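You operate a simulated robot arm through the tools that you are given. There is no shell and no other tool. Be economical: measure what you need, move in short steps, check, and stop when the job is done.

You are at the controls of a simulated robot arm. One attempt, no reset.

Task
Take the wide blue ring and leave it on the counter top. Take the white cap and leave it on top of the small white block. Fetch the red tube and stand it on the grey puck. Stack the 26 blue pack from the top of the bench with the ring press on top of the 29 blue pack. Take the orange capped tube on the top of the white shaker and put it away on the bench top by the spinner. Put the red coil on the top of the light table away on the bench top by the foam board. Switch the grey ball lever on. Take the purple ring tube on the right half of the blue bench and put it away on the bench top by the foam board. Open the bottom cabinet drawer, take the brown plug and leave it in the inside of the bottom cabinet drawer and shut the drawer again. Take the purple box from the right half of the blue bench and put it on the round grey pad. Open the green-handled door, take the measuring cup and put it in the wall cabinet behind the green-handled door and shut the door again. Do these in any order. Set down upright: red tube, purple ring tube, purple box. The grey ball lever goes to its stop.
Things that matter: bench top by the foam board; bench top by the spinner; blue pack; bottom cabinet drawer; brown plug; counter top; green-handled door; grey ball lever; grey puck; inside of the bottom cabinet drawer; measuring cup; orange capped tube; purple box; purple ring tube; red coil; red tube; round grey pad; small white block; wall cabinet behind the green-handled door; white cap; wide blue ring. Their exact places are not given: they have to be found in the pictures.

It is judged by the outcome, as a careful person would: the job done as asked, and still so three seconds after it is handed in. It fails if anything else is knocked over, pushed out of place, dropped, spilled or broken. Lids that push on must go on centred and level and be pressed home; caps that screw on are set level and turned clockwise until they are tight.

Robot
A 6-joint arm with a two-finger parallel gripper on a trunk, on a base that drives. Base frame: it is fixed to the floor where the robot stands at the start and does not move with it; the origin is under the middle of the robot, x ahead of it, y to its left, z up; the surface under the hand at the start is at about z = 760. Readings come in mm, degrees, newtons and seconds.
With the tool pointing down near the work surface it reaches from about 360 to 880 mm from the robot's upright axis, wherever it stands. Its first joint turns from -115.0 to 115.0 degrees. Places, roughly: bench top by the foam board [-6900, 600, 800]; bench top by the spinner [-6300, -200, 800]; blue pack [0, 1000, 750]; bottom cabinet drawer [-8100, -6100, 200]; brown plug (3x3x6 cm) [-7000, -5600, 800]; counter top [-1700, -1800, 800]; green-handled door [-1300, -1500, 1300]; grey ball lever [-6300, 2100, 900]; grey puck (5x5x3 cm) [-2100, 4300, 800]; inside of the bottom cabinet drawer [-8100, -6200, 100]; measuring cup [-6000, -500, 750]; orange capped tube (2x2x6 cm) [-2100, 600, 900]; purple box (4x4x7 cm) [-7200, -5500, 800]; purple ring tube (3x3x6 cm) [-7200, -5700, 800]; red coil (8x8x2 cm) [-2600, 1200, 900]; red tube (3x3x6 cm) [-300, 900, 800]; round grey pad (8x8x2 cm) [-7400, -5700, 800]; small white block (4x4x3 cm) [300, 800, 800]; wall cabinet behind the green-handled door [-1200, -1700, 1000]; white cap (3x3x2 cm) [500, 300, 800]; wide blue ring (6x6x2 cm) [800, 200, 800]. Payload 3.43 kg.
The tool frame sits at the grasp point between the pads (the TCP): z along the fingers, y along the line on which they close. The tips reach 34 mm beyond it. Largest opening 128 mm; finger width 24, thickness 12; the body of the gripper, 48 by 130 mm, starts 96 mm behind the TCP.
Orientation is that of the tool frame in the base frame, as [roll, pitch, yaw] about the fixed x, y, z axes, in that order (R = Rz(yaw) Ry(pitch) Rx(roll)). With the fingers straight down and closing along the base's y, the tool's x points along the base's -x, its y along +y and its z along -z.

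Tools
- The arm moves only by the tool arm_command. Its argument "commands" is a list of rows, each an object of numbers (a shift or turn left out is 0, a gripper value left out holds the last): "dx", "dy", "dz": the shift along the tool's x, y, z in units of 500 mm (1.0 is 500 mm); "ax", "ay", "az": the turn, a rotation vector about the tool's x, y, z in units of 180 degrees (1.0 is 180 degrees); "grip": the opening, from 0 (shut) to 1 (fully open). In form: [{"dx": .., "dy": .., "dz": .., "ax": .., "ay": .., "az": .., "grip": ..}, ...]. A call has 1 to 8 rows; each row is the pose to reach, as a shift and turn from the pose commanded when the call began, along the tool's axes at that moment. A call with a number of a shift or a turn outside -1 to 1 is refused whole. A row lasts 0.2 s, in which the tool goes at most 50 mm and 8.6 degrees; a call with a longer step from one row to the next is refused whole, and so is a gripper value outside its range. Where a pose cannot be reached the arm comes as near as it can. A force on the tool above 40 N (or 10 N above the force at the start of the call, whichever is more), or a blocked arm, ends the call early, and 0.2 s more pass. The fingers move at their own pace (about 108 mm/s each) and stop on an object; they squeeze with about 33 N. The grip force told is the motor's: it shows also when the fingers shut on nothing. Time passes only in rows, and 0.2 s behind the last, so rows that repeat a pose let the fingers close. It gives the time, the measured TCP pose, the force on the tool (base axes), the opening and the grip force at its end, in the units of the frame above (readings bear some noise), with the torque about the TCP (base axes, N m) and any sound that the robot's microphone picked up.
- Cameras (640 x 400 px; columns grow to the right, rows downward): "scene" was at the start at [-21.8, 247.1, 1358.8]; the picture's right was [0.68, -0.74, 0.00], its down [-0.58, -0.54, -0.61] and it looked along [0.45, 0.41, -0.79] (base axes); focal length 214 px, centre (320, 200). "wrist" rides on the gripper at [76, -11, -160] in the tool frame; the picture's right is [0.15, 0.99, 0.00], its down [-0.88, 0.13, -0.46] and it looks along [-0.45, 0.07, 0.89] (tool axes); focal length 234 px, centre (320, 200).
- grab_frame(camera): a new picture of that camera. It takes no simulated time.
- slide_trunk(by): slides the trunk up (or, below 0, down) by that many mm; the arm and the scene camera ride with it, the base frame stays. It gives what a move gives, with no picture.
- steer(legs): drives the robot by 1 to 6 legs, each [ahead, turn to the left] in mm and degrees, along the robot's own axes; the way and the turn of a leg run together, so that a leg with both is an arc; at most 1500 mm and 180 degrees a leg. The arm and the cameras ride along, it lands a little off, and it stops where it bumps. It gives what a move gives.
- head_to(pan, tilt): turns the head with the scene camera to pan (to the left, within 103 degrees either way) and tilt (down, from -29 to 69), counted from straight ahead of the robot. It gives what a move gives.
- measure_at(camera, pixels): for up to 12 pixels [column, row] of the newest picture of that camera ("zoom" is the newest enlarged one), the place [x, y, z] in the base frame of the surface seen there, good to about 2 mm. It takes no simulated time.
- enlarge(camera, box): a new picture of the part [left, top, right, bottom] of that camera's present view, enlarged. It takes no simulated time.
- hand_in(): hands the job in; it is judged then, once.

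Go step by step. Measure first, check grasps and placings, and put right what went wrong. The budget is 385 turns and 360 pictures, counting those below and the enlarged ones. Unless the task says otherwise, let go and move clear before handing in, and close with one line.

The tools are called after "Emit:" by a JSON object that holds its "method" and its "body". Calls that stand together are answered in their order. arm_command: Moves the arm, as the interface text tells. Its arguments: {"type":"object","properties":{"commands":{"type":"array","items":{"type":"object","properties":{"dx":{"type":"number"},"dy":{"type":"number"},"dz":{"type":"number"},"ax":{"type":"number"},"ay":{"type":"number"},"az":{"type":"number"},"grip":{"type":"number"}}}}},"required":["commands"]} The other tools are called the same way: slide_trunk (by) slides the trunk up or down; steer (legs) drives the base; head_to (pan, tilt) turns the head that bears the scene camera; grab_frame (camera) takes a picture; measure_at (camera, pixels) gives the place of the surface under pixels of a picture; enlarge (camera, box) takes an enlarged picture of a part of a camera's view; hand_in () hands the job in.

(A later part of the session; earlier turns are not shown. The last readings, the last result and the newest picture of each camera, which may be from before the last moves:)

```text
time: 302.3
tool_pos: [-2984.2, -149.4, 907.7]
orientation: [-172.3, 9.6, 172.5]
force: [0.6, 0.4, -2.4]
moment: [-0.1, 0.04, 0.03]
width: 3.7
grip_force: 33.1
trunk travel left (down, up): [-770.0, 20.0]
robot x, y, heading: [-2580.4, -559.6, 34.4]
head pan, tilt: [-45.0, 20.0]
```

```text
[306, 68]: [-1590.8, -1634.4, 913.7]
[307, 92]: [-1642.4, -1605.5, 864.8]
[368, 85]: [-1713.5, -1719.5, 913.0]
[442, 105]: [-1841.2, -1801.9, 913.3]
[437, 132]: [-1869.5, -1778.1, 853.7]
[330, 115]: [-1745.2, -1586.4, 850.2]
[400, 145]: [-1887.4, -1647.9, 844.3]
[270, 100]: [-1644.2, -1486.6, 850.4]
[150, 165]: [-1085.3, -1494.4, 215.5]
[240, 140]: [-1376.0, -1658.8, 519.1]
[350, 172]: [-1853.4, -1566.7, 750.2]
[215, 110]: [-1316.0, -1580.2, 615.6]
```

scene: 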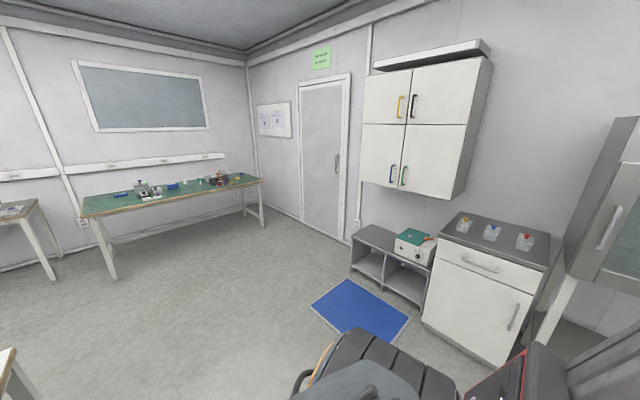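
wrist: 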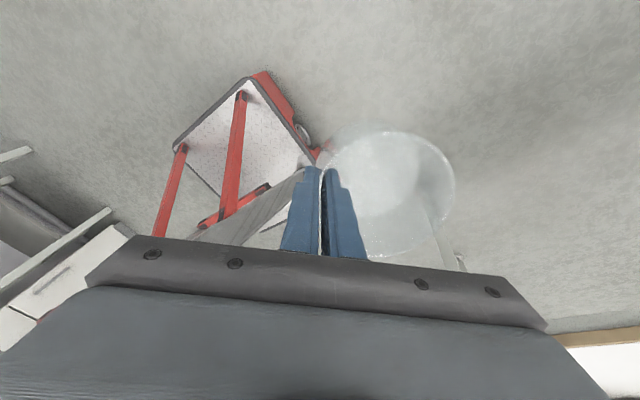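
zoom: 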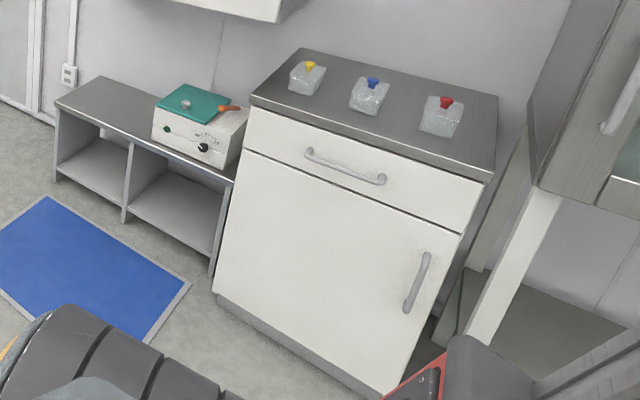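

The counter's free strip is narrow, so I'll park the cup briefly on the white middle table's near end while opening the door. First straighten and raise the arm.

Emit:
{"method": "arm_command", "body": {"commands": [{"dx": 0.015, "dy": 0.011, "dz": -0.055, "ax": -0.011, "ay": 0.013}, {"dx": 0.03, "dy": 0.022, "dz": -0.11, "ax": -0.022, "ay": 0.027}, {"dx": 0.045, "dy": 0.034, "dz": -0.165, "ax": -0.033, "ay": 0.04}, {"dx": 0.06, "dy": 0.045, "dz": -0.22, "ax": -0.043, "ay": 0.053}]}}

Emit:
{"method": "head_to", "body": {"pan": 45, "tilt": 30}}

Emit:
{"method": "grab_frame", "body": {"camera": "scene"}}

```text
time: 303.3
tool_pos: [-3020.8, -108.6, 997.1]
orientation: [-179.5, 1.0, 171.6]
force: [1.0, 0.7, -2.9]
moment: [-0.09, 0.0, 0.01]
width: 3.8
grip_force: 33.6
trunk travel left (down, up): [-770.0, 20.0]
robot x, y, heading: [-2577.4, -562.0, 34.8]
head pan, tilt: [-45.0, 20.0]
```

```text
time: 304.9
tool_pos: [-3021.7, -109.8, 994.9]
orientation: [-179.4, 1.2, 171.8]
force: [0.0, 0.0, -2.4]
moment: [-0.1, 0.02, -0.01]
width: 3.8
grip_force: 33.7
trunk travel left (down, up): [-770.0, 20.0]
robot x, y, heading: [-2577.2, -557.9, 34.5]
head pan, tilt: [45.0, 30.0]
```

```text
253 pictures are left
```

scene: 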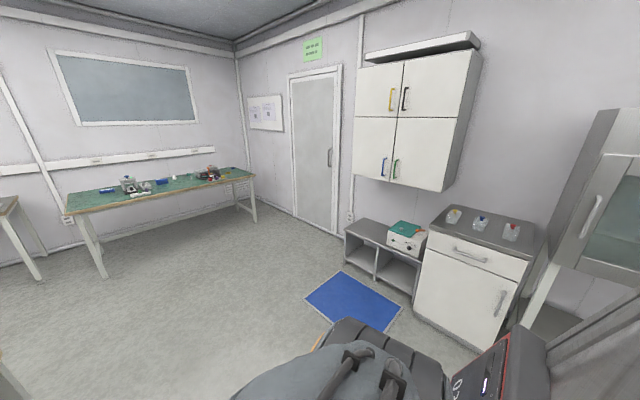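

Emit:
{"method": "grab_frame", "body": {"camera": "scene"}}

```text
252 pictures are left
```

scene: 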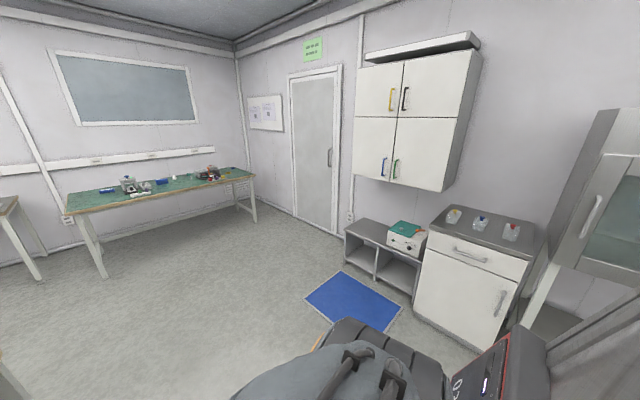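

Emit:
{"method": "head_to", "body": {"pan": 60, "tilt": 35}}

Emit:
{"method": "grab_frame", "body": {"camera": "scene"}}

```text
time: 305.7
tool_pos: [-3022.6, -110.7, 994.3]
orientation: [-179.5, 1.1, 171.7]
force: [-0.4, 0.2, -2.5]
moment: [-0.13, 0.01, 0.0]
width: 3.9
grip_force: 32.8
trunk travel left (down, up): [-770.0, 20.0]
robot x, y, heading: [-2577.9, -556.2, 34.4]
head pan, tilt: [60.0, 35.0]
```

```text
251 pictures are left
```

scene: 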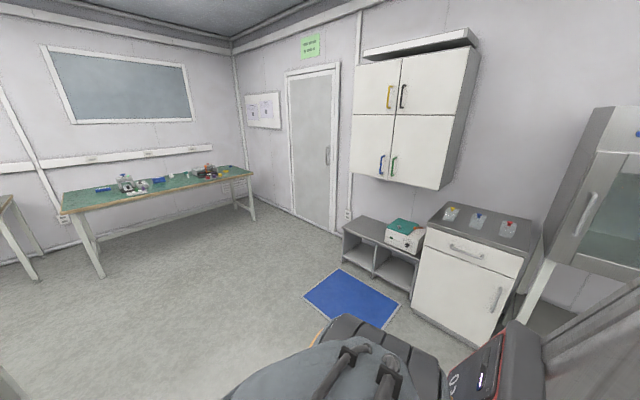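

The image doesn't follow the pan; the raised elbow seems to be in the head's way. I'll return the head and extend the arm outward.

Emit:
{"method": "head_to", "body": {"pan": -45, "tilt": 30}}

Emit:
{"method": "arm_command", "body": {"commands": [{"dx": 0.064, "dy": 0.07, "dz": -0.01}, {"dx": 0.128, "dy": 0.14, "dz": -0.02}, {"dx": 0.19, "dy": 0.21, "dz": -0.03}, {"dx": 0.22, "dy": 0.24, "dz": -0.04}]}}

Emit:
{"method": "head_to", "body": {"pan": 45, "tilt": 30}}

Emit:
{"method": "grab_frame", "body": {"camera": "scene"}}

```text
time: 307.5
tool_pos: [-3022.1, -109.0, 996.0]
orientation: [-179.5, 1.0, 171.8]
force: [0.5, 0.2, -2.5]
moment: [-0.14, 0.05, 0.01]
width: 3.6
grip_force: 33.5
trunk travel left (down, up): [-770.0, 20.0]
robot x, y, heading: [-2580.5, -559.8, 34.7]
head pan, tilt: [-45.0, 30.0]
```

```text
time: 308.5
tool_pos: [-3117.5, 28.2, 1028.7]
orientation: [179.8, 0.2, 171.9]
force: [-0.3, -0.6, -2.6]
moment: [-0.06, 0.04, 0.04]
width: 3.6
grip_force: 32.9
trunk travel left (down, up): [-770.0, 20.0]
robot x, y, heading: [-2577.3, -557.6, 34.5]
head pan, tilt: [-45.0, 30.0]
```

```text
time: 310.2
tool_pos: [-3117.8, 27.1, 1028.7]
orientation: [179.8, 0.2, 171.9]
force: [0.9, -0.7, -2.1]
moment: [-0.09, 0.03, -0.01]
width: 3.4
grip_force: 33.4
trunk travel left (down, up): [-770.0, 20.0]
robot x, y, heading: [-2583.6, -558.7, 34.4]
head pan, tilt: [45.0, 30.0]
```

```text
250 pictures are left
```

scene: 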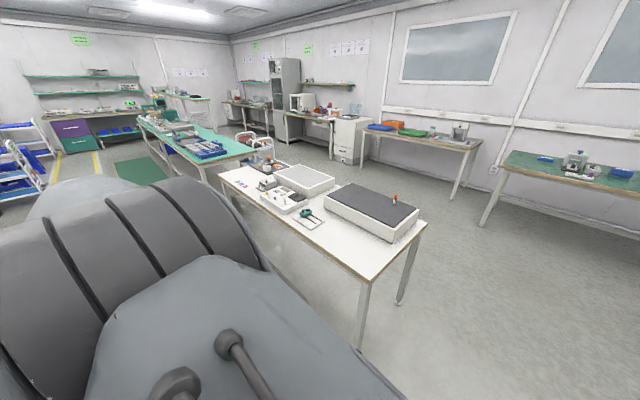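

Emit:
{"method": "measure_at", "body": {"camera": "scene", "pixels": [[365, 278], [422, 222], [326, 208], [388, 242], [340, 235], [360, 255], [310, 235], [375, 262], [395, 250], [395, 204]]}}

Emit:
{"method": "grab_frame", "body": {"camera": "wrist"}}

```text
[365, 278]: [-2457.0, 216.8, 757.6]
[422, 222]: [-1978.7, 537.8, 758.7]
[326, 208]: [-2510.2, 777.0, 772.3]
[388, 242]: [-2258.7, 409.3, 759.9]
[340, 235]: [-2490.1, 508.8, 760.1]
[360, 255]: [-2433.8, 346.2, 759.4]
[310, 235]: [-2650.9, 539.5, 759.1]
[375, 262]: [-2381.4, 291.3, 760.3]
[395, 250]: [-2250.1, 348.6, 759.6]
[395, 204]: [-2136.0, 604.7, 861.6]
```

```text
249 pictures are left
```

wrist: 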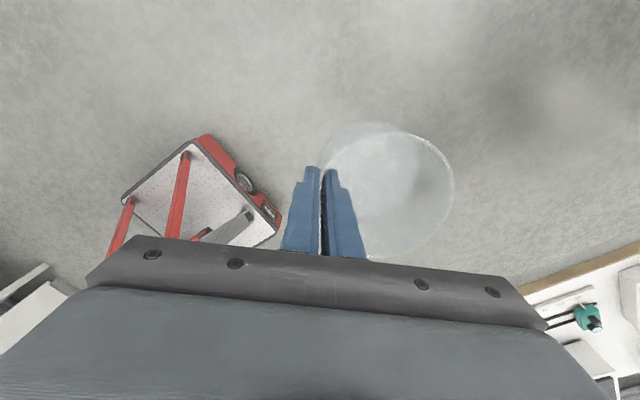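

Free strip on the table is n -1925…-1665. I'll drive 610 forward and set the cup at about (-2440,424).

Emit:
{"method": "steer", "body": {"legs": [[610, 0]]}}

Emit:
{"method": "grab_frame", "body": {"camera": "wrist"}}

Emit:
{"method": "head_to", "body": {"pan": 80, "tilt": 45}}

Emit:
{"method": "grab_frame", "body": {"camera": "scene"}}

```text
time: 313.6
tool_pos: [-2611.2, 376.6, 1027.4]
orientation: [179.9, 0.3, 172.0]
force: [0.1, 0.9, -2.5]
moment: [-0.11, 0.0, 0.01]
width: 3.4
grip_force: 33.4
trunk travel left (down, up): [-770.0, 20.0]
robot x, y, heading: [-2075.8, -209.2, 34.9]
head pan, tilt: [45.0, 30.0]
```

```text
248 pictures are left
```

wrist: 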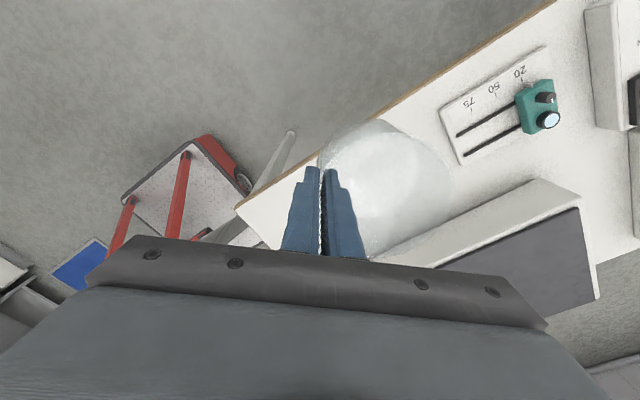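

```text
time: 314.7
tool_pos: [-2610.4, 378.1, 1029.1]
orientation: [179.9, 0.2, 172.0]
force: [-0.1, -0.1, -1.6]
moment: [-0.12, 0.04, 0.03]
width: 3.2
grip_force: 32.9
trunk travel left (down, up): [-770.0, 20.0]
robot x, y, heading: [-2076.7, -207.0, 34.8]
head pan, tilt: [80.0, 45.0]
```

```text
247 pictures are left
```

scene: 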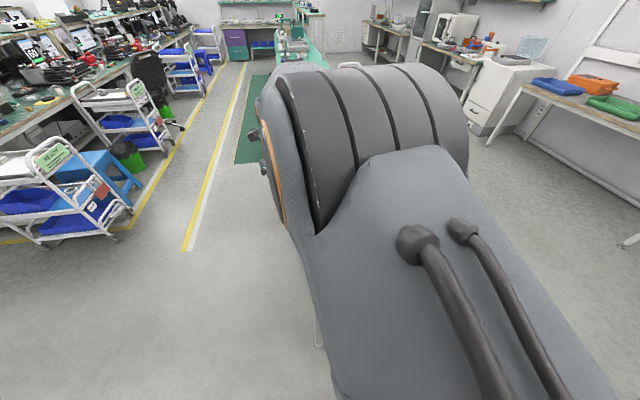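

Emit:
{"method": "arm_command", "body": {"commands": [{"dx": -0.09, "dy": 0.008}, {"dx": -0.18, "dy": 0.016, "dz": 0.02}, {"dx": -0.26, "dy": 0.024, "dz": 0.06}, {"dx": -0.325, "dy": 0.032, "dz": 0.12}, {"dx": -0.325, "dy": 0.032, "dz": 0.21}, {"dx": -0.325, "dy": 0.032, "dz": 0.29}, {"dx": -0.325, "dy": 0.032, "dz": 0.34}]}}

Emit:
{"method": "grab_frame", "body": {"camera": "wrist"}}

```text
time: 316.3
tool_pos: [-2447.0, 370.3, 857.0]
orientation: [179.9, 0.1, 172.0]
force: [-0.1, -0.9, -2.0]
moment: [-0.1, 0.01, 0.04]
width: 3.3
grip_force: 33.2
trunk travel left (down, up): [-770.0, 20.0]
robot x, y, heading: [-2072.9, -210.7, 34.8]
head pan, tilt: [80.0, 45.0]
```

```text
246 pictures are left
```

wrist: 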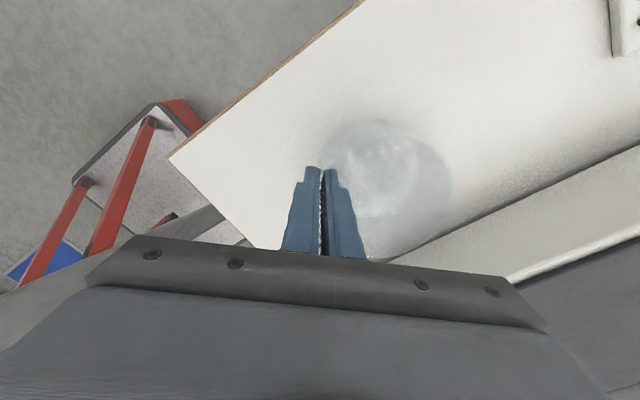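

Emit:
{"method": "arm_command", "body": {"commands": [{"dz": 0.016}, {"dz": 0.026}, {"dz": 0.032}, {"dz": 0.034}]}}

```text
time: 317.3
tool_pos: [-2446.8, 370.3, 841.3]
orientation: [179.9, 0.3, 171.9]
force: [-0.2, -0.3, 0.2]
moment: [-0.04, 0.03, 0.0]
width: 3.2
grip_force: 33.4
trunk travel left (down, up): [-770.0, 20.0]
robot x, y, heading: [-2071.7, -208.8, 34.7]
head pan, tilt: [80.0, 45.0]
```

Emit:
{"method": "arm_command", "body": {"commands": [{"dz": 0.002}, {"dz": 0.002, "grip": 0.3}, {"dz": 0.002, "grip": 0.4}, {"dz": 0.002, "grip": 0.4}, {"dz": -0.08}, {"dz": -0.17}, {"dz": -0.26}, {"dz": -0.35}]}}

Emit:
{"method": "grab_frame", "body": {"camera": "wrist"}}

```text
time: 319.1
tool_pos: [-2446.3, 371.3, 1018.2]
orientation: [179.9, 0.3, 172.0]
force: [-1.1, 0.1, 0.3]
moment: [0.02, 0.0, 0.02]
width: 51.2
grip_force: 0.2
trunk travel left (down, up): [-770.0, 20.0]
robot x, y, heading: [-2076.2, -209.8, 34.9]
head pan, tilt: [80.0, 45.0]
```

```text
245 pictures are left
```

wrist: 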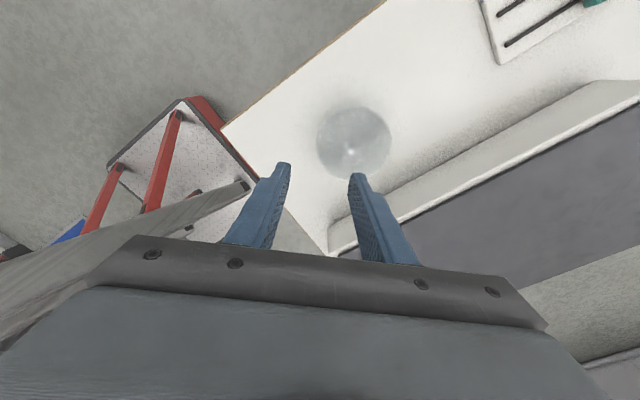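

Cup parked safely. Now the cabinet: drive toward the wall, staying just off the mat, with the arm swinging toward the door.

Emit:
{"method": "steer", "body": {"legs": [[0, -91.4], [520, 0], [0, -50]]}}

Emit:
{"method": "head_to", "body": {"pan": 30, "tilt": 15}}

Emit:
{"method": "grab_frame", "body": {"camera": "scene"}}

```text
time: 328.2
tool_pos: [-1130.5, -858.0, 1017.9]
orientation: [179.9, 0.3, 30.9]
force: [0.6, 0.2, 0.7]
moment: [0.02, 0.01, -0.03]
width: 51.2
grip_force: 0.1
trunk travel left (down, up): [-770.0, 20.0]
robot x, y, heading: [-1785.9, -641.5, -106.2]
head pan, tilt: [80.0, 45.0]
```

```text
time: 329.4
tool_pos: [-1130.4, -857.7, 1017.9]
orientation: [179.9, 0.2, 30.9]
force: [-0.2, 0.2, 0.3]
moment: [-0.02, 0.01, 0.01]
width: 51.2
grip_force: 0.1
trunk travel left (down, up): [-770.0, 20.0]
robot x, y, heading: [-1783.6, -642.1, -106.3]
head pan, tilt: [30.0, 15.0]
```

```text
244 pictures are left
```

scene: 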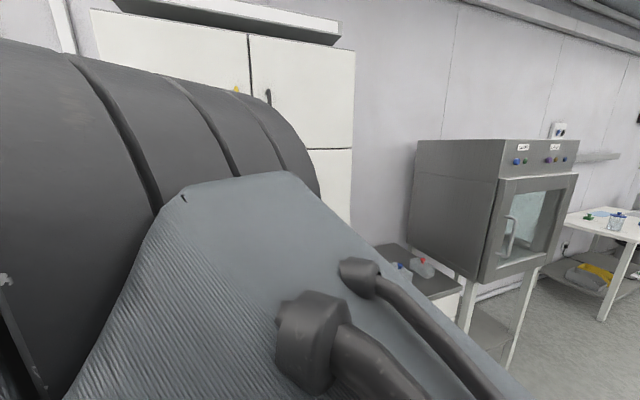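

The arm hides the door from the scene camera, so I'll turn the tool horizontal (camera on top, pointing at the wall) and use the wrist camera.

Emit:
{"method": "arm_command", "body": {"commands": [{"dx": -0.052, "dy": 0.005, "dz": -0.018, "ax": -0.0267, "ay": 0.028, "az": 0.0267}, {"dx": -0.105, "dy": 0.009, "dz": -0.035, "ax": -0.0534, "ay": 0.056, "az": 0.0534}, {"dx": -0.157, "dy": 0.014, "dz": -0.053, "ax": -0.0801, "ay": 0.084, "az": 0.0801}, {"dx": -0.21, "dy": 0.018, "dz": -0.071, "ax": -0.1069, "ay": 0.112, "az": 0.1069}, {"dx": -0.262, "dy": 0.023, "dz": -0.089, "ax": -0.1336, "ay": 0.14, "az": 0.1336}, {"dx": -0.315, "dy": 0.027, "dz": -0.106, "ax": -0.1603, "ay": 0.168, "az": 0.1603}, {"dx": -0.367, "dy": 0.032, "dz": -0.124, "ax": -0.187, "ay": 0.196, "az": 0.187}]}}

Emit:
{"method": "arm_command", "body": {"commands": [{"dx": -0.008, "dy": 0.061, "dz": 0.008, "ax": -0.0267, "ay": 0.028, "az": 0.0267}, {"dx": -0.017, "dy": 0.123, "dz": 0.017, "ax": -0.0534, "ay": 0.056, "az": 0.0534}, {"dx": -0.025, "dy": 0.184, "dz": 0.025, "ax": -0.0801, "ay": 0.084, "az": 0.0801}, {"dx": -0.034, "dy": 0.246, "dz": 0.034, "ax": -0.1069, "ay": 0.112, "az": 0.1069}, {"dx": -0.042, "dy": 0.307, "dz": 0.042, "ax": -0.1336, "ay": 0.14, "az": 0.1336}, {"dx": -0.051, "dy": 0.369, "dz": 0.051, "ax": -0.1603, "ay": 0.168, "az": 0.1603}, {"dx": -0.059, "dy": 0.43, "dz": 0.059, "ax": -0.187, "ay": 0.196, "az": 0.187}]}}

Emit:
{"method": "grab_frame", "body": {"camera": "wrist"}}

```text
time: 331.2
tool_pos: [-1287.1, -917.2, 1071.8]
orientation: [158.2, -37.2, 26.5]
force: [1.0, -0.4, -0.7]
moment: [0.02, 0.0, 0.01]
width: 51.1
grip_force: 0.0
out of reach, approached as far as the arm can: row 5, 6, 7
trunk travel left (down, up): [-770.0, 20.0]
robot x, y, heading: [-1785.6, -639.0, -106.1]
head pan, tilt: [30.0, 15.0]
stopped in row 7: the arm was blocked; the commanded pose is now the measured one
```

```text
time: 332.8
tool_pos: [-1244.7, -1133.2, 1097.4]
orientation: [152.7, -84.3, -4.8]
force: [-0.4, 0.3, 0.6]
moment: [-0.01, -0.01, 0.02]
width: 51.2
grip_force: 0.0
out of reach, approached as far as the arm can: row 7
trunk travel left (down, up): [-770.0, 20.0]
robot x, y, heading: [-1785.4, -641.0, -106.4]
head pan, tilt: [30.0, 15.0]
```

```text
243 pictures are left
```

wrist: 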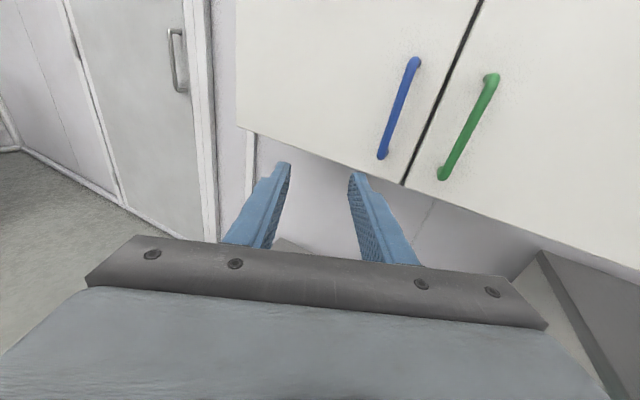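

The green handle is visible at (467,128). Measuring handle, door seam and edges.

Emit:
{"method": "measure_at", "body": {"camera": "wrist", "pixels": [[490, 80], [445, 173], [468, 127], [400, 182], [480, 5], [560, 120], [412, 65], [384, 155], [520, 215], [430, 160], [480, 150], [600, 200]]}}

Emit:
{"method": "enlarge", "body": {"camera": "wrist", "box": [370, 40, 530, 200]}}

```text
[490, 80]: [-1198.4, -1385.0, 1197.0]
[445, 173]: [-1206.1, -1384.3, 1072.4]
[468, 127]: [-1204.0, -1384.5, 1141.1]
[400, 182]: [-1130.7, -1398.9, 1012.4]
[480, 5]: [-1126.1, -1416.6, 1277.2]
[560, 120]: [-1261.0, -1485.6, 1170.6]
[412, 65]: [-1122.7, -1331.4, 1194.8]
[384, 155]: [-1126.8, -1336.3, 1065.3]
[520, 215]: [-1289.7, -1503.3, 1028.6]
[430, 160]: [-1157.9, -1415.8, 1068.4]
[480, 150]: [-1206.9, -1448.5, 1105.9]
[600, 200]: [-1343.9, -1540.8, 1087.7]
```

```text
2.50 times, centred on (450, 120) of wrist
```

zoom: 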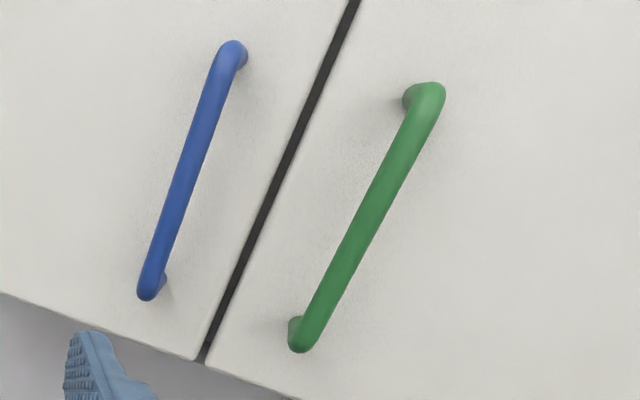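

Handle bar at (n -1768, t -497), z 1072–1197; door plane t -542. Squaring the tool to the door and moving to 100 mm in front of the bar.

Emit:
{"method": "arm_command", "body": {"commands": [{"dx": 0.016, "dy": 0.077, "dz": 0.039, "ax": -0.034, "ay": 0.007}, {"dx": 0.033, "dy": 0.153, "dz": 0.078, "ax": -0.068, "ay": 0.014}, {"dx": 0.05, "dy": 0.23, "dz": 0.118, "ax": -0.101, "ay": 0.021}, {"dx": 0.066, "dy": 0.307, "dz": 0.157, "ax": -0.135, "ay": 0.028}]}}

Emit:
{"method": "grab_frame", "body": {"camera": "wrist"}}

```text
time: 333.8
tool_pos: [-1325.5, -1353.9, 1134.7]
orientation: [91.9, -86.4, 41.2]
force: [0.5, 0.3, 0.9]
moment: [0.08, 0.08, -0.09]
width: 51.5
grip_force: 0.0
out of reach, approached as far as the arm can: row 1, 2, 3, 4
trunk travel left (down, up): [-770.0, 20.0]
robot x, y, heading: [-1786.3, -638.4, -106.1]
head pan, tilt: [30.0, 15.0]
```

```text
241 pictures are left
```

wrist: 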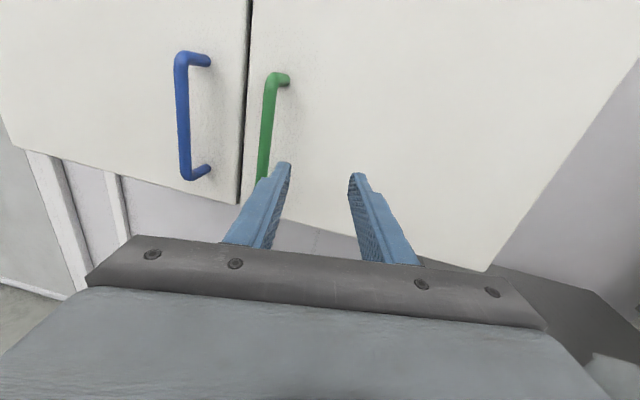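

It landed 85 mm to the right of the bar. Nudging left and squaring.

Emit:
{"method": "arm_command", "body": {"commands": [{"dy": -0.056, "dz": 0.009, "ax": -0.018}, {"dy": -0.112, "dz": 0.019, "ax": -0.035}, {"dy": -0.168, "dz": 0.028, "ax": -0.053}]}}

Emit:
{"method": "grab_frame", "body": {"camera": "wrist"}}

```text
time: 334.6
tool_pos: [-1324.2, -1354.9, 1134.0]
orientation: [91.6, -86.4, 41.3]
force: [-0.2, -0.6, 0.0]
moment: [-0.01, 0.01, 0.01]
width: 51.2
grip_force: 0.1
out of reach, approached as far as the arm can: row 1, 2, 3
trunk travel left (down, up): [-770.0, 20.0]
robot x, y, heading: [-1783.2, -638.3, -106.4]
head pan, tilt: [30.0, 15.0]
```

```text
240 pictures are left
```

wrist: 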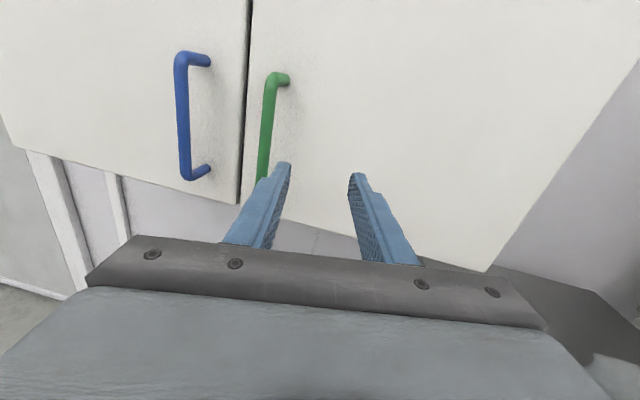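

No motion: it is at a limit. I'll test by backing off along the tool axis while going left.

Emit:
{"method": "arm_command", "body": {"commands": [{"dz": -0.09}, {"dz": -0.18}, {"dy": -0.05, "dz": -0.25}, {"dy": -0.1, "dz": -0.3}]}}

```text
time: 335.6
tool_pos: [-1404.0, -1216.6, 1134.5]
orientation: [91.8, -86.3, 42.1]
force: [-0.3, -0.6, -1.0]
moment: [0.01, 0.07, 0.01]
width: 51.2
grip_force: 0.1
out of reach, approached as far as the arm can: row 4
trunk travel left (down, up): [-770.0, 20.0]
robot x, y, heading: [-1787.3, -639.9, -106.4]
head pan, tilt: [30.0, 15.0]
```

The limit is the tool's yaw relative to the arm. Standing further left (+n by ~350) gives the wrist the room it needs, so I'll shift the base.

Emit:
{"method": "steer", "body": {"legs": [[0, -40.3], [-360, 0], [0, 40.3]]}}

Emit:
{"method": "grab_frame", "body": {"camera": "wrist"}}

```text
time: 341.7
tool_pos: [-1106.2, -1022.7, 1136.1]
orientation: [92.4, -86.4, 41.1]
force: [0.4, -0.6, -0.5]
moment: [0.01, 0.03, 0.03]
width: 51.3
grip_force: 0.0
trunk travel left (down, up): [-770.0, 20.0]
robot x, y, heading: [-1477.9, -445.8, -106.8]
head pan, tilt: [30.0, 15.0]
```

```text
239 pictures are left
```

wrist: 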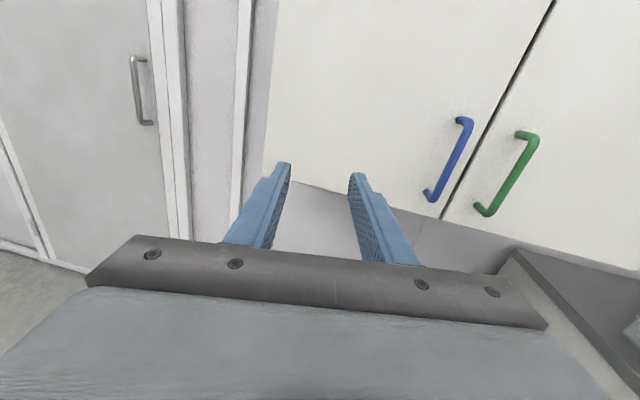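

Emit:
{"method": "arm_command", "body": {"commands": [{"dy": 0.086, "dz": 0.03, "ax": -0.007}, {"dy": 0.173, "dz": 0.061, "ax": -0.014}, {"dy": 0.259, "dz": 0.091, "ax": -0.021}, {"dy": 0.345, "dz": 0.122, "ax": -0.029}, {"dy": 0.431, "dz": 0.152, "ax": -0.036}, {"dy": 0.518, "dz": 0.183, "ax": -0.043}, {"dy": 0.604, "dz": 0.213, "ax": -0.05}]}}

Emit:
{"method": "grab_frame", "body": {"camera": "wrist"}}

```text
time: 343.3
tool_pos: [-1252.3, -1307.9, 1156.1]
orientation: [83.7, -86.4, 40.7]
force: [-0.5, 0.4, 0.7]
moment: [0.02, 0.02, -0.03]
width: 51.2
grip_force: 0.0
trunk travel left (down, up): [-770.0, 20.0]
robot x, y, heading: [-1484.9, -449.1, -107.3]
head pan, tilt: [30.0, 15.0]
```

```text
238 pictures are left
```

wrist: 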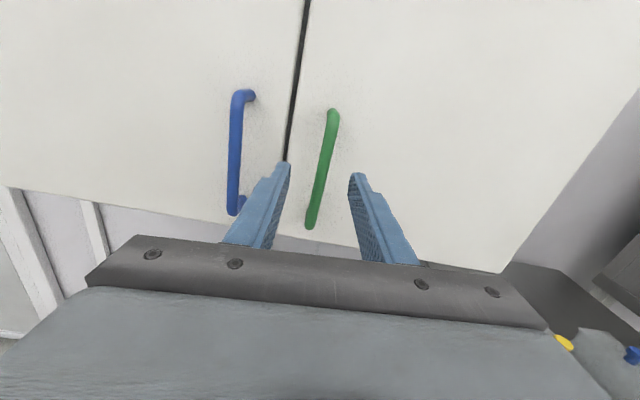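

Bar sits between the fingers, ~6 mm to the right of centre. Advancing 75 mm and closing on it.

Emit:
{"method": "arm_command", "body": {"commands": [{"dy": 0.006, "dz": 0.06}, {"dy": 0.012, "dz": 0.12}, {"dy": 0.012, "dz": 0.15}, {"dy": 0.012, "dz": 0.15, "grip": 0.2}, {"dy": 0.012, "dz": 0.15, "grip": 0}, {"dy": 0.012, "dz": 0.15, "grip": 0}]}}

Emit:
{"method": "grab_frame", "body": {"camera": "wrist"}}

```text
time: 344.7
tool_pos: [-1214.5, -1371.7, 1155.5]
orientation: [83.4, -86.4, 41.2]
force: [-0.9, -2.9, 0.5]
moment: [0.89, -0.84, -0.02]
width: 14.8
grip_force: 44.9
trunk travel left (down, up): [-770.0, 20.0]
robot x, y, heading: [-1483.2, -444.6, -107.0]
head pan, tilt: [30.0, 15.0]
```

```text
237 pictures are left
```

wrist: 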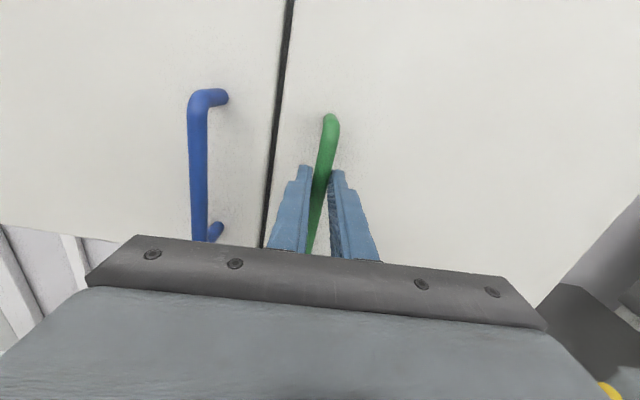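

Handle gripped (14.8 mm). Pulling the door open along its arc to ~42°.

Emit:
{"method": "arm_command", "body": {"commands": [{"dx": -0.001, "dy": 0.021, "dz": -0.083, "ax": 0.0194}, {"dx": -0.003, "dy": 0.052, "dz": -0.162, "ax": 0.0389}, {"dx": -0.006, "dy": 0.092, "dz": -0.237, "ax": 0.0583}, {"dx": -0.009, "dy": 0.141, "dz": -0.307, "ax": 0.0778}, {"dx": -0.012, "dy": 0.198, "dz": -0.371, "ax": 0.0972}, {"dx": -0.016, "dy": 0.263, "dz": -0.427, "ax": 0.1167}]}}

Emit:
{"method": "grab_frame", "body": {"camera": "wrist"}}

```text
time: 346.1
tool_pos: [-1442.1, -1270.3, 1155.1]
orientation: [102.4, -86.5, 43.1]
force: [1.1, 6.3, 12.0]
moment: [0.3, -1.58, -0.09]
width: 15.0
grip_force: 45.6
trunk travel left (down, up): [-770.0, 20.0]
robot x, y, heading: [-1482.5, -444.7, -106.8]
head pan, tilt: [30.0, 15.0]
```

```text
236 pictures are left
```

wrist: 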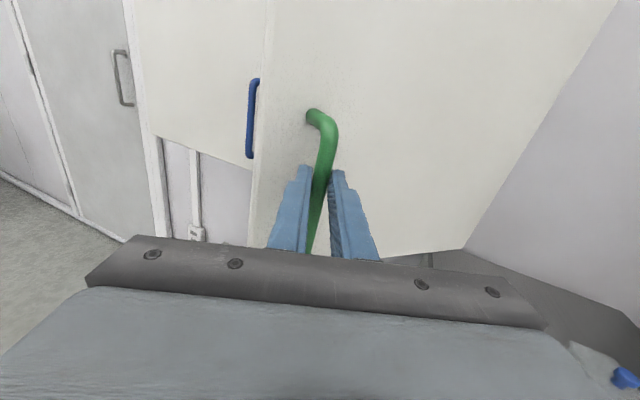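

Door swings well (~42°). Continuing to ~77°.

Emit:
{"method": "arm_command", "body": {"commands": [{"dx": -0.003, "dy": 0.049, "dz": -0.07, "ax": 0.0194}, {"dx": -0.006, "dy": 0.107, "dz": -0.135, "ax": 0.0389}, {"dx": -0.01, "dy": 0.171, "dz": -0.191, "ax": 0.0583}, {"dx": -0.015, "dy": 0.243, "dz": -0.24, "ax": 0.0778}, {"dx": -0.02, "dy": 0.32, "dz": -0.28, "ax": 0.0972}]}}

Emit:
{"method": "grab_frame", "body": {"camera": "wrist"}}

```text
time: 347.0
tool_pos: [-1591.2, -1294.0, 1151.4]
orientation: [122.5, -88.0, 35.1]
force: [-2.8, 5.9, 5.3]
moment: [0.84, -0.89, -0.12]
width: 14.0
grip_force: 44.2
out of reach, approached as far as the arm can: row 4
trunk travel left (down, up): [-770.0, 20.0]
robot x, y, heading: [-1481.8, -444.5, -107.0]
head pan, tilt: [30.0, 15.0]
stopped in row 4: the force on the tool passed its limit at 92 N (the readings are from after the stop); the commanded pose is now the measured one
```

```text
235 pictures are left
```

wrist: 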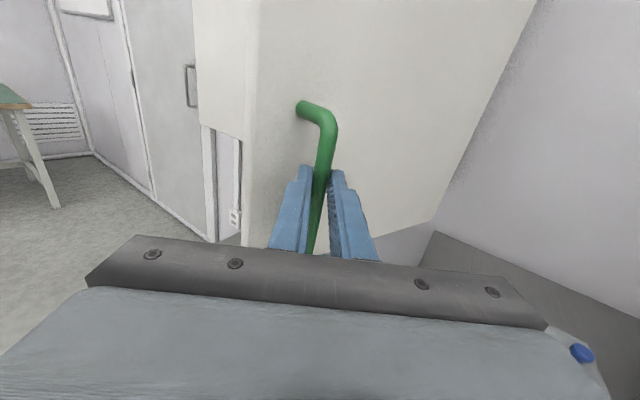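

The door is ~68° open, which is enough to enter on the left. Releasing and backing away.

Emit:
{"method": "arm_command", "body": {"commands": [{"grip": 0.35}, {"grip": 0.4}, {"grip": 0.4}, {"dz": -0.08}, {"dz": -0.16}, {"dz": -0.24}]}}

Emit:
{"method": "grab_frame", "body": {"camera": "wrist"}}

```text
time: 348.4
tool_pos: [-1700.3, -1246.6, 1152.8]
orientation: [121.9, -87.8, 35.8]
force: [0.3, -0.9, 0.3]
moment: [-0.02, -0.02, 0.0]
width: 51.2
grip_force: 0.2
trunk travel left (down, up): [-770.0, 20.0]
robot x, y, heading: [-1480.2, -443.6, -107.0]
head pan, tilt: [30.0, 15.0]
```

```text
234 pictures are left
```

wrist: 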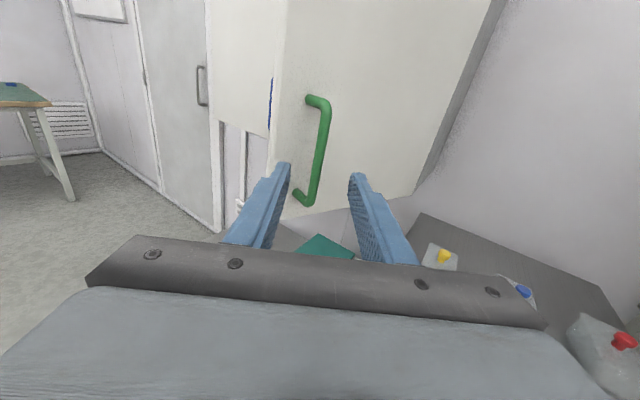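

Now moving the tool clear of the door, around its free edge to the left.

Emit:
{"method": "arm_command", "body": {"commands": [{"dy": -0.042, "dz": -0.063}, {"dy": -0.084, "dz": -0.126}, {"dy": -0.126, "dz": -0.19}, {"dy": -0.168, "dz": -0.253}, {"dy": -0.229, "dz": -0.179}, {"dy": -0.29, "dz": -0.104}, {"dy": -0.351, "dz": -0.03}, {"dy": -0.412, "dz": 0.045}]}}

Emit:
{"method": "arm_command", "body": {"commands": [{"dy": -0.061, "dz": 0.074, "ay": -0.03}, {"dy": -0.122, "dz": 0.148, "ay": -0.06}, {"dy": -0.183, "dz": 0.223, "ay": -0.09}, {"dy": -0.244, "dz": 0.297, "ay": -0.12}, {"dy": -0.305, "dz": 0.372, "ay": -0.15}, {"dy": -0.366, "dz": 0.446, "ay": -0.167}, {"dy": -0.427, "dz": 0.52, "ay": -0.167}]}}

Emit:
{"method": "grab_frame", "body": {"camera": "wrist"}}

Emit:
{"method": "head_to", "body": {"pan": 0, "tilt": 15}}

Emit:
{"method": "grab_frame", "body": {"camera": "scene"}}

```text
time: 350.2
tool_pos: [-1602.2, -1065.4, 1145.1]
orientation: [121.5, -87.9, 36.1]
force: [-0.5, -0.6, -0.3]
moment: [0.01, 0.01, 0.02]
width: 50.9
grip_force: 0.1
trunk travel left (down, up): [-770.0, 20.0]
robot x, y, heading: [-1482.1, -447.0, -107.0]
head pan, tilt: [30.0, 15.0]
```

```text
time: 351.8
tool_pos: [-1279.7, -969.1, 1134.6]
orientation: [176.8, -58.8, -19.6]
force: [1.0, 0.1, -0.1]
moment: [-0.01, -0.04, 0.02]
width: 51.3
grip_force: 0.0
trunk travel left (down, up): [-770.0, 20.0]
robot x, y, heading: [-1482.1, -444.1, -107.0]
head pan, tilt: [30.0, 15.0]
```

```text
233 pictures are left
```

wrist: 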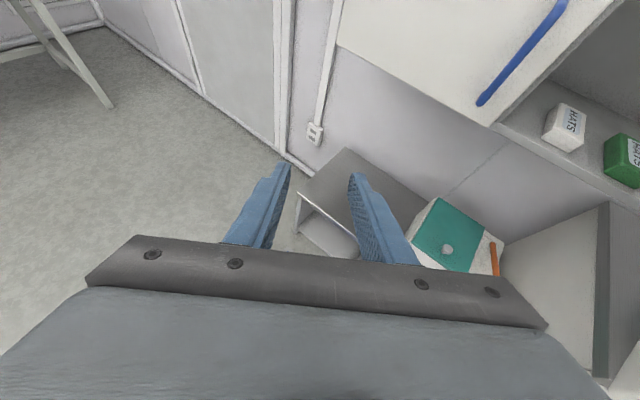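

```text
time: 352.8
tool_pos: [-1280.5, -969.7, 1135.0]
orientation: [176.6, -58.9, -19.5]
force: [-0.4, -0.5, -1.0]
moment: [-0.03, -0.01, 0.03]
width: 51.1
grip_force: 0.0
trunk travel left (down, up): [-770.0, 20.0]
robot x, y, heading: [-1481.0, -445.9, -106.8]
head pan, tilt: [0.0, 15.0]
```

```text
232 pictures are left
```

scene: 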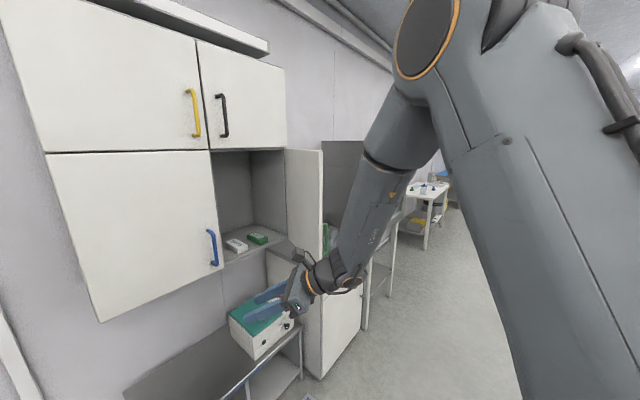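

The cabinet interior shows two small boxes on its floor. Measuring interior floor, boxes, and door edge.

Emit:
{"method": "enlarge", "body": {"camera": "scene", "box": [200, 130, 340, 300]}}

Emit:
{"method": "measure_at", "body": {"camera": "scene", "pixels": [[236, 246], [257, 238], [225, 262], [287, 245], [250, 225], [260, 200], [320, 160], [287, 160], [228, 160], [272, 250], [222, 240], [275, 235]]}}

Emit:
{"method": "measure_at", "body": {"camera": "wrist", "pixels": [[565, 122], [620, 160], [505, 130], [600, 190], [590, 110], [530, 110]]}}

```text
2.35 times, centred on (270, 215) of scene
```

zoom: 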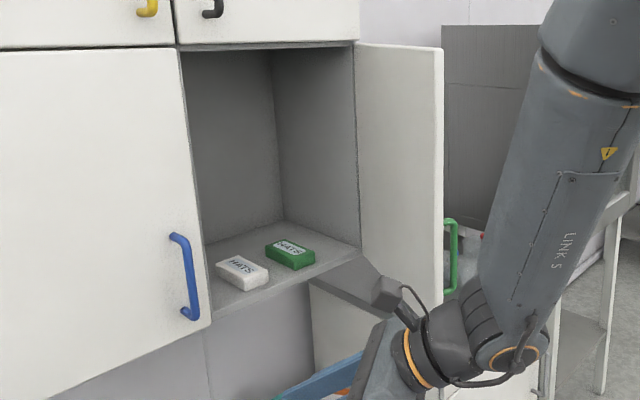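

```text
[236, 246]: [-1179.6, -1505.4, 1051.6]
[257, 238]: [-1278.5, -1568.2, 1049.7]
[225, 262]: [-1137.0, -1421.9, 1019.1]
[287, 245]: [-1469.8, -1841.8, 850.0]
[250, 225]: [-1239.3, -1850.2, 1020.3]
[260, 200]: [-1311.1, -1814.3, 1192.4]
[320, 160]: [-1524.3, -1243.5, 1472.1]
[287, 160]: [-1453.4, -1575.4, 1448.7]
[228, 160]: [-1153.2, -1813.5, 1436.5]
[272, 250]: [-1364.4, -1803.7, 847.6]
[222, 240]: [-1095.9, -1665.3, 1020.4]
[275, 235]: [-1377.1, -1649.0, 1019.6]
```

```text
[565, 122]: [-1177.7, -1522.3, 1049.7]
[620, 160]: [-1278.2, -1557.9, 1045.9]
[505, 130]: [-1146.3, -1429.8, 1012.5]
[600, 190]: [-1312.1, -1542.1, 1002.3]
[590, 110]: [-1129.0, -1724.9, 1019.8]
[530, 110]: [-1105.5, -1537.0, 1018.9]
```

Interior floor is z 1020 with boxes near its front; the cup goes behind them (t≈-740). Driving back to the cup with the tool pitched 30°.

Emit:
{"method": "steer", "body": {"legs": [[0, -84.5], [1051, 0], [0, -132.7]]}}

Emit:
{"method": "grab_frame", "body": {"camera": "wrist"}}

```text
time: 367.3
tool_pos: [-2371.7, 303.8, 1135.3]
orientation: [176.6, -58.8, 124.1]
force: [0.3, -0.5, 0.2]
moment: [0.01, 0.02, -0.01]
width: 51.4
grip_force: 0.1
trunk travel left (down, up): [-770.0, 20.0]
robot x, y, heading: [-2518.0, -239.3, 36.4]
head pan, tilt: [0.0, 15.0]
```

```text
230 pictures are left
```

wrist: 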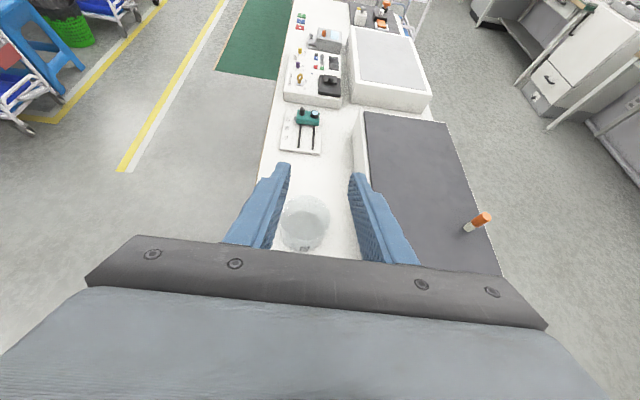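

Cup centre confirmed at ≈(-2440,427). I'll open fully and lower the trunk by 333 so the TCP is at cup mid-height just behind it.

Emit:
{"method": "arm_command", "body": {"commands": [{"grip": 1}, {"grip": 1}]}}

Emit:
{"method": "slide_trunk", "body": {"by": -331}}

Emit:
{"method": "grab_frame", "body": {"camera": "wrist"}}

```text
time: 367.9
tool_pos: [-2370.8, 302.0, 1134.8]
orientation: [176.6, -58.8, 124.0]
force: [0.1, 0.0, 0.3]
moment: [0.0, -0.03, 0.01]
width: 128.3
grip_force: 0.0
trunk travel left (down, up): [-770.0, 20.0]
robot x, y, heading: [-2523.0, -241.1, 36.4]
head pan, tilt: [0.0, 15.0]
```

```text
time: 371.2
tool_pos: [-2371.4, 302.1, 804.2]
orientation: [176.6, -58.8, 124.1]
force: [-0.8, -0.1, -1.1]
moment: [-0.02, 0.0, 0.0]
width: 127.9
grip_force: 0.1
trunk travel left (down, up): [-439.0, 351.0]
robot x, y, heading: [-2520.2, -239.8, 36.6]
head pan, tilt: [0.0, 15.0]
```

```text
229 pictures are left
```

wrist: 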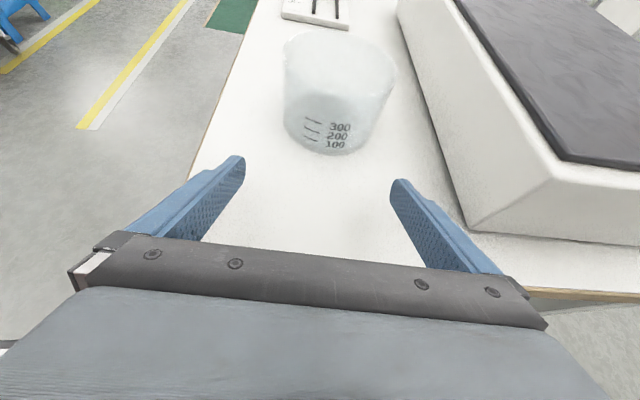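

Cup is ahead, ~5 mm right of centre. Advancing 130 mm with the fingers straddling it.

Emit:
{"method": "arm_command", "body": {"commands": [{"dx": 0.034, "dy": 0.01, "dz": 0.056}, {"dx": 0.067, "dy": 0.01, "dz": 0.112}, {"dx": 0.1, "dy": 0.01, "dz": 0.167}, {"dx": 0.134, "dy": 0.01, "dz": 0.223}]}}

Emit:
{"method": "grab_frame", "body": {"camera": "wrist"}}

```text
time: 372.2
tool_pos: [-2432.9, 417.7, 803.8]
orientation: [176.5, -58.9, 123.9]
force: [-0.3, 0.2, 0.6]
moment: [0.01, -0.01, -0.02]
width: 128.1
grip_force: 0.1
trunk travel left (down, up): [-439.0, 351.0]
robot x, y, heading: [-2518.2, -240.5, 36.6]
head pan, tilt: [0.0, 15.0]
```

```text
228 pictures are left
```

wrist: 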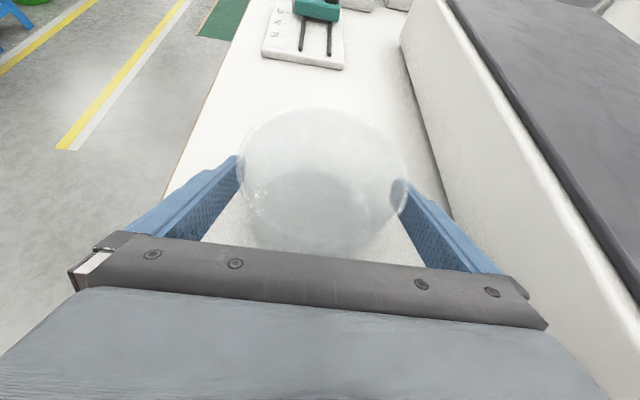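

Cup centred between the fingers. Closing and lifting with the trunk.

Emit:
{"method": "arm_command", "body": {"commands": [{"dz": -0.01, "dx": -0.006, "grip": 0.6}, {"dz": -0.01, "dx": -0.006, "grip": 0.6}, {"dz": -0.01, "dx": -0.006, "grip": 0.6}, {"dz": -0.01, "dx": -0.006, "grip": 0.6}]}}

Emit:
{"method": "slide_trunk", "body": {"by": 40}}

Emit:
{"method": "grab_frame", "body": {"camera": "wrist"}}

```text
time: 373.2
tool_pos: [-2430.4, 412.4, 802.9]
orientation: [176.8, -58.8, 123.9]
force: [0.2, 0.6, -0.2]
moment: [-0.05, 0.1, -0.04]
width: 112.1
grip_force: 33.1
trunk travel left (down, up): [-439.0, 351.0]
robot x, y, heading: [-2516.0, -241.5, 36.7]
head pan, tilt: [0.0, 15.0]
```

```text
time: 374.0
tool_pos: [-2429.7, 410.7, 844.0]
orientation: [176.6, -58.8, 123.9]
force: [0.3, -0.5, -1.8]
moment: [-0.03, -0.01, 0.04]
width: 112.0
grip_force: 33.2
trunk travel left (down, up): [-479.0, 311.0]
robot x, y, heading: [-2521.1, -240.4, 36.6]
head pan, tilt: [0.0, 15.0]
```

```text
227 pictures are left
```

wrist: 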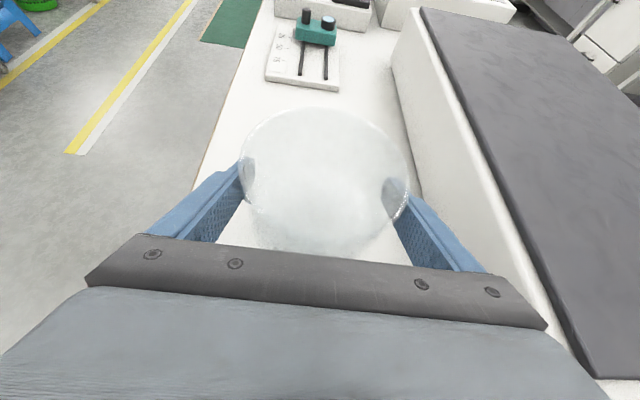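

Cup held by its outside (112 mm). Raising the trunk, then driving back in front of the cabinet, facing the wall.

Emit:
{"method": "slide_trunk", "body": {"by": 286}}

Emit:
{"method": "steer", "body": {"legs": [[0, -47.8], [1061, 0], [0, -45.3]]}}

```text
time: 376.9
tool_pos: [-2429.8, 411.1, 1129.6]
orientation: [176.7, -58.8, 123.9]
force: [-0.7, -0.1, -2.8]
moment: [0.02, -0.02, -0.01]
width: 111.8
grip_force: 33.3
trunk travel left (down, up): [-765.0, 25.0]
robot x, y, heading: [-2518.9, -240.9, 36.5]
head pan, tilt: [0.0, 15.0]
```

```text
time: 386.6
tool_pos: [-840.4, -594.8, 1128.9]
orientation: [176.6, -58.7, 29.4]
force: [0.4, 0.3, -1.5]
moment: [0.0, 0.04, 0.01]
width: 111.4
grip_force: 32.8
trunk travel left (down, up): [-765.0, 25.0]
robot x, y, heading: [-1481.7, -451.3, -57.7]
head pan, tilt: [0.0, 15.0]
```

Now swinging the arm across (two calls), turning the tool to face the wall.

Emit:
{"method": "arm_command", "body": {"commands": [{"dx": -0.048, "dy": 0.039, "dz": -0.077, "ax": -0.0244, "ay": -0.0009, "az": 0.0148}, {"dx": -0.096, "dy": 0.077, "dz": -0.155, "ax": -0.0488, "ay": -0.0018, "az": 0.0295}, {"dx": -0.144, "dy": 0.116, "dz": -0.232, "ax": -0.0731, "ay": -0.0026, "az": 0.0443}, {"dx": -0.193, "dy": 0.155, "dz": -0.309, "ax": -0.0975, "ay": -0.0035, "az": 0.059}, {"dx": -0.241, "dy": 0.193, "dz": -0.386, "ax": -0.1219, "ay": -0.0044, "az": 0.0738}, {"dx": -0.289, "dy": 0.232, "dz": -0.464, "ax": -0.1463, "ay": -0.0053, "az": 0.0885}, {"dx": -0.337, "dy": 0.27, "dz": -0.541, "ax": -0.1706, "ay": -0.0061, "az": 0.1033}, {"dx": -0.385, "dy": 0.309, "dz": -0.618, "ax": -0.195, "ay": -0.007, "az": 0.118}]}}

Emit:
{"method": "grab_frame", "body": {"camera": "wrist"}}

```text
time: 388.4
tool_pos: [-1095.9, -896.9, 1129.8]
orientation: [176.6, -58.8, -11.6]
force: [0.0, -0.1, -2.5]
moment: [-0.02, 0.03, -0.01]
width: 111.2
grip_force: 32.8
trunk travel left (down, up): [-765.0, 25.0]
robot x, y, heading: [-1485.8, -455.6, -57.8]
head pan, tilt: [0.0, 15.0]
```

```text
226 pictures are left
```

wrist: 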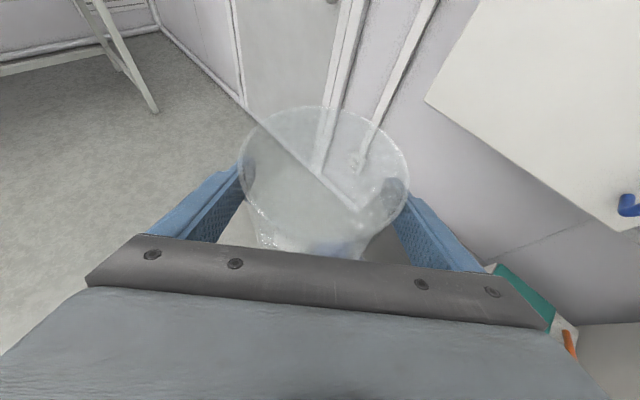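

Emit:
{"method": "arm_command", "body": {"commands": [{"dx": -0.025, "dy": 0.089, "dz": -0.036, "ax": -0.0244, "ay": -0.0009, "az": 0.0148}, {"dx": -0.05, "dy": 0.178, "dz": -0.071, "ax": -0.0488, "ay": -0.0018, "az": 0.0295}, {"dx": -0.074, "dy": 0.266, "dz": -0.107, "ax": -0.0731, "ay": -0.0026, "az": 0.0443}, {"dx": -0.099, "dy": 0.355, "dz": -0.143, "ax": -0.0975, "ay": -0.0035, "az": 0.059}, {"dx": -0.124, "dy": 0.444, "dz": -0.178, "ax": -0.1219, "ay": -0.0044, "az": 0.0738}, {"dx": -0.149, "dy": 0.533, "dz": -0.214, "ax": -0.1463, "ay": -0.0053, "az": 0.0885}, {"dx": -0.173, "dy": 0.621, "dz": -0.249, "ax": -0.1706, "ay": -0.0061, "az": 0.1033}, {"dx": -0.198, "dy": 0.71, "dz": -0.285, "ax": -0.195, "ay": -0.007, "az": 0.118}]}}

Emit:
{"method": "grab_frame", "body": {"camera": "wrist"}}

Emit:
{"method": "head_to", "body": {"pan": 20, "tilt": 20}}

Emit:
{"method": "grab_frame", "body": {"camera": "scene"}}

```text
time: 390.2
tool_pos: [-1352.7, -1195.4, 1128.3]
orientation: [176.6, -58.7, -52.5]
force: [0.3, 0.5, -2.3]
moment: [0.05, 0.02, 0.0]
width: 110.9
grip_force: 33.4
trunk travel left (down, up): [-765.0, 25.0]
robot x, y, heading: [-1481.5, -452.9, -57.7]
head pan, tilt: [0.0, 15.0]
```

```text
225 pictures are left
```

wrist: 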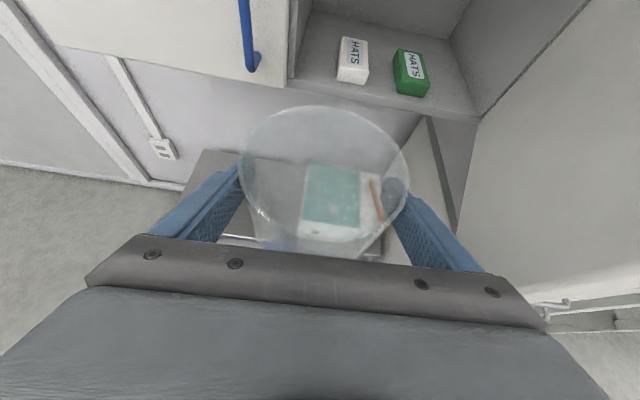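

```text
time: 391.1
tool_pos: [-1353.5, -1194.3, 1127.9]
orientation: [176.6, -58.7, -52.6]
force: [0.0, -0.2, -2.1]
moment: [0.01, 0.01, 0.0]
width: 111.4
grip_force: 32.8
trunk travel left (down, up): [-765.0, 25.0]
robot x, y, heading: [-1484.2, -455.6, -57.8]
head pan, tilt: [20.0, 20.0]
```

```text
224 pictures are left
```

scene: 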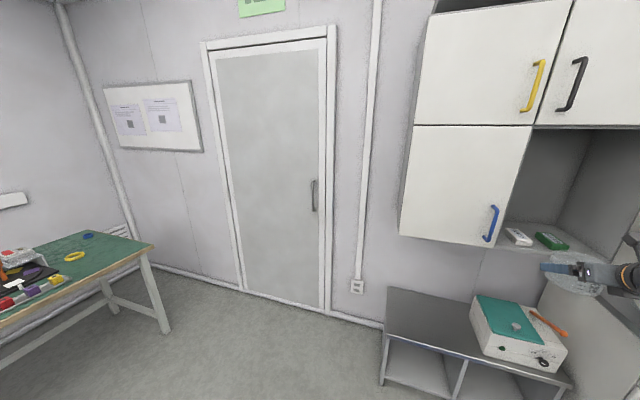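

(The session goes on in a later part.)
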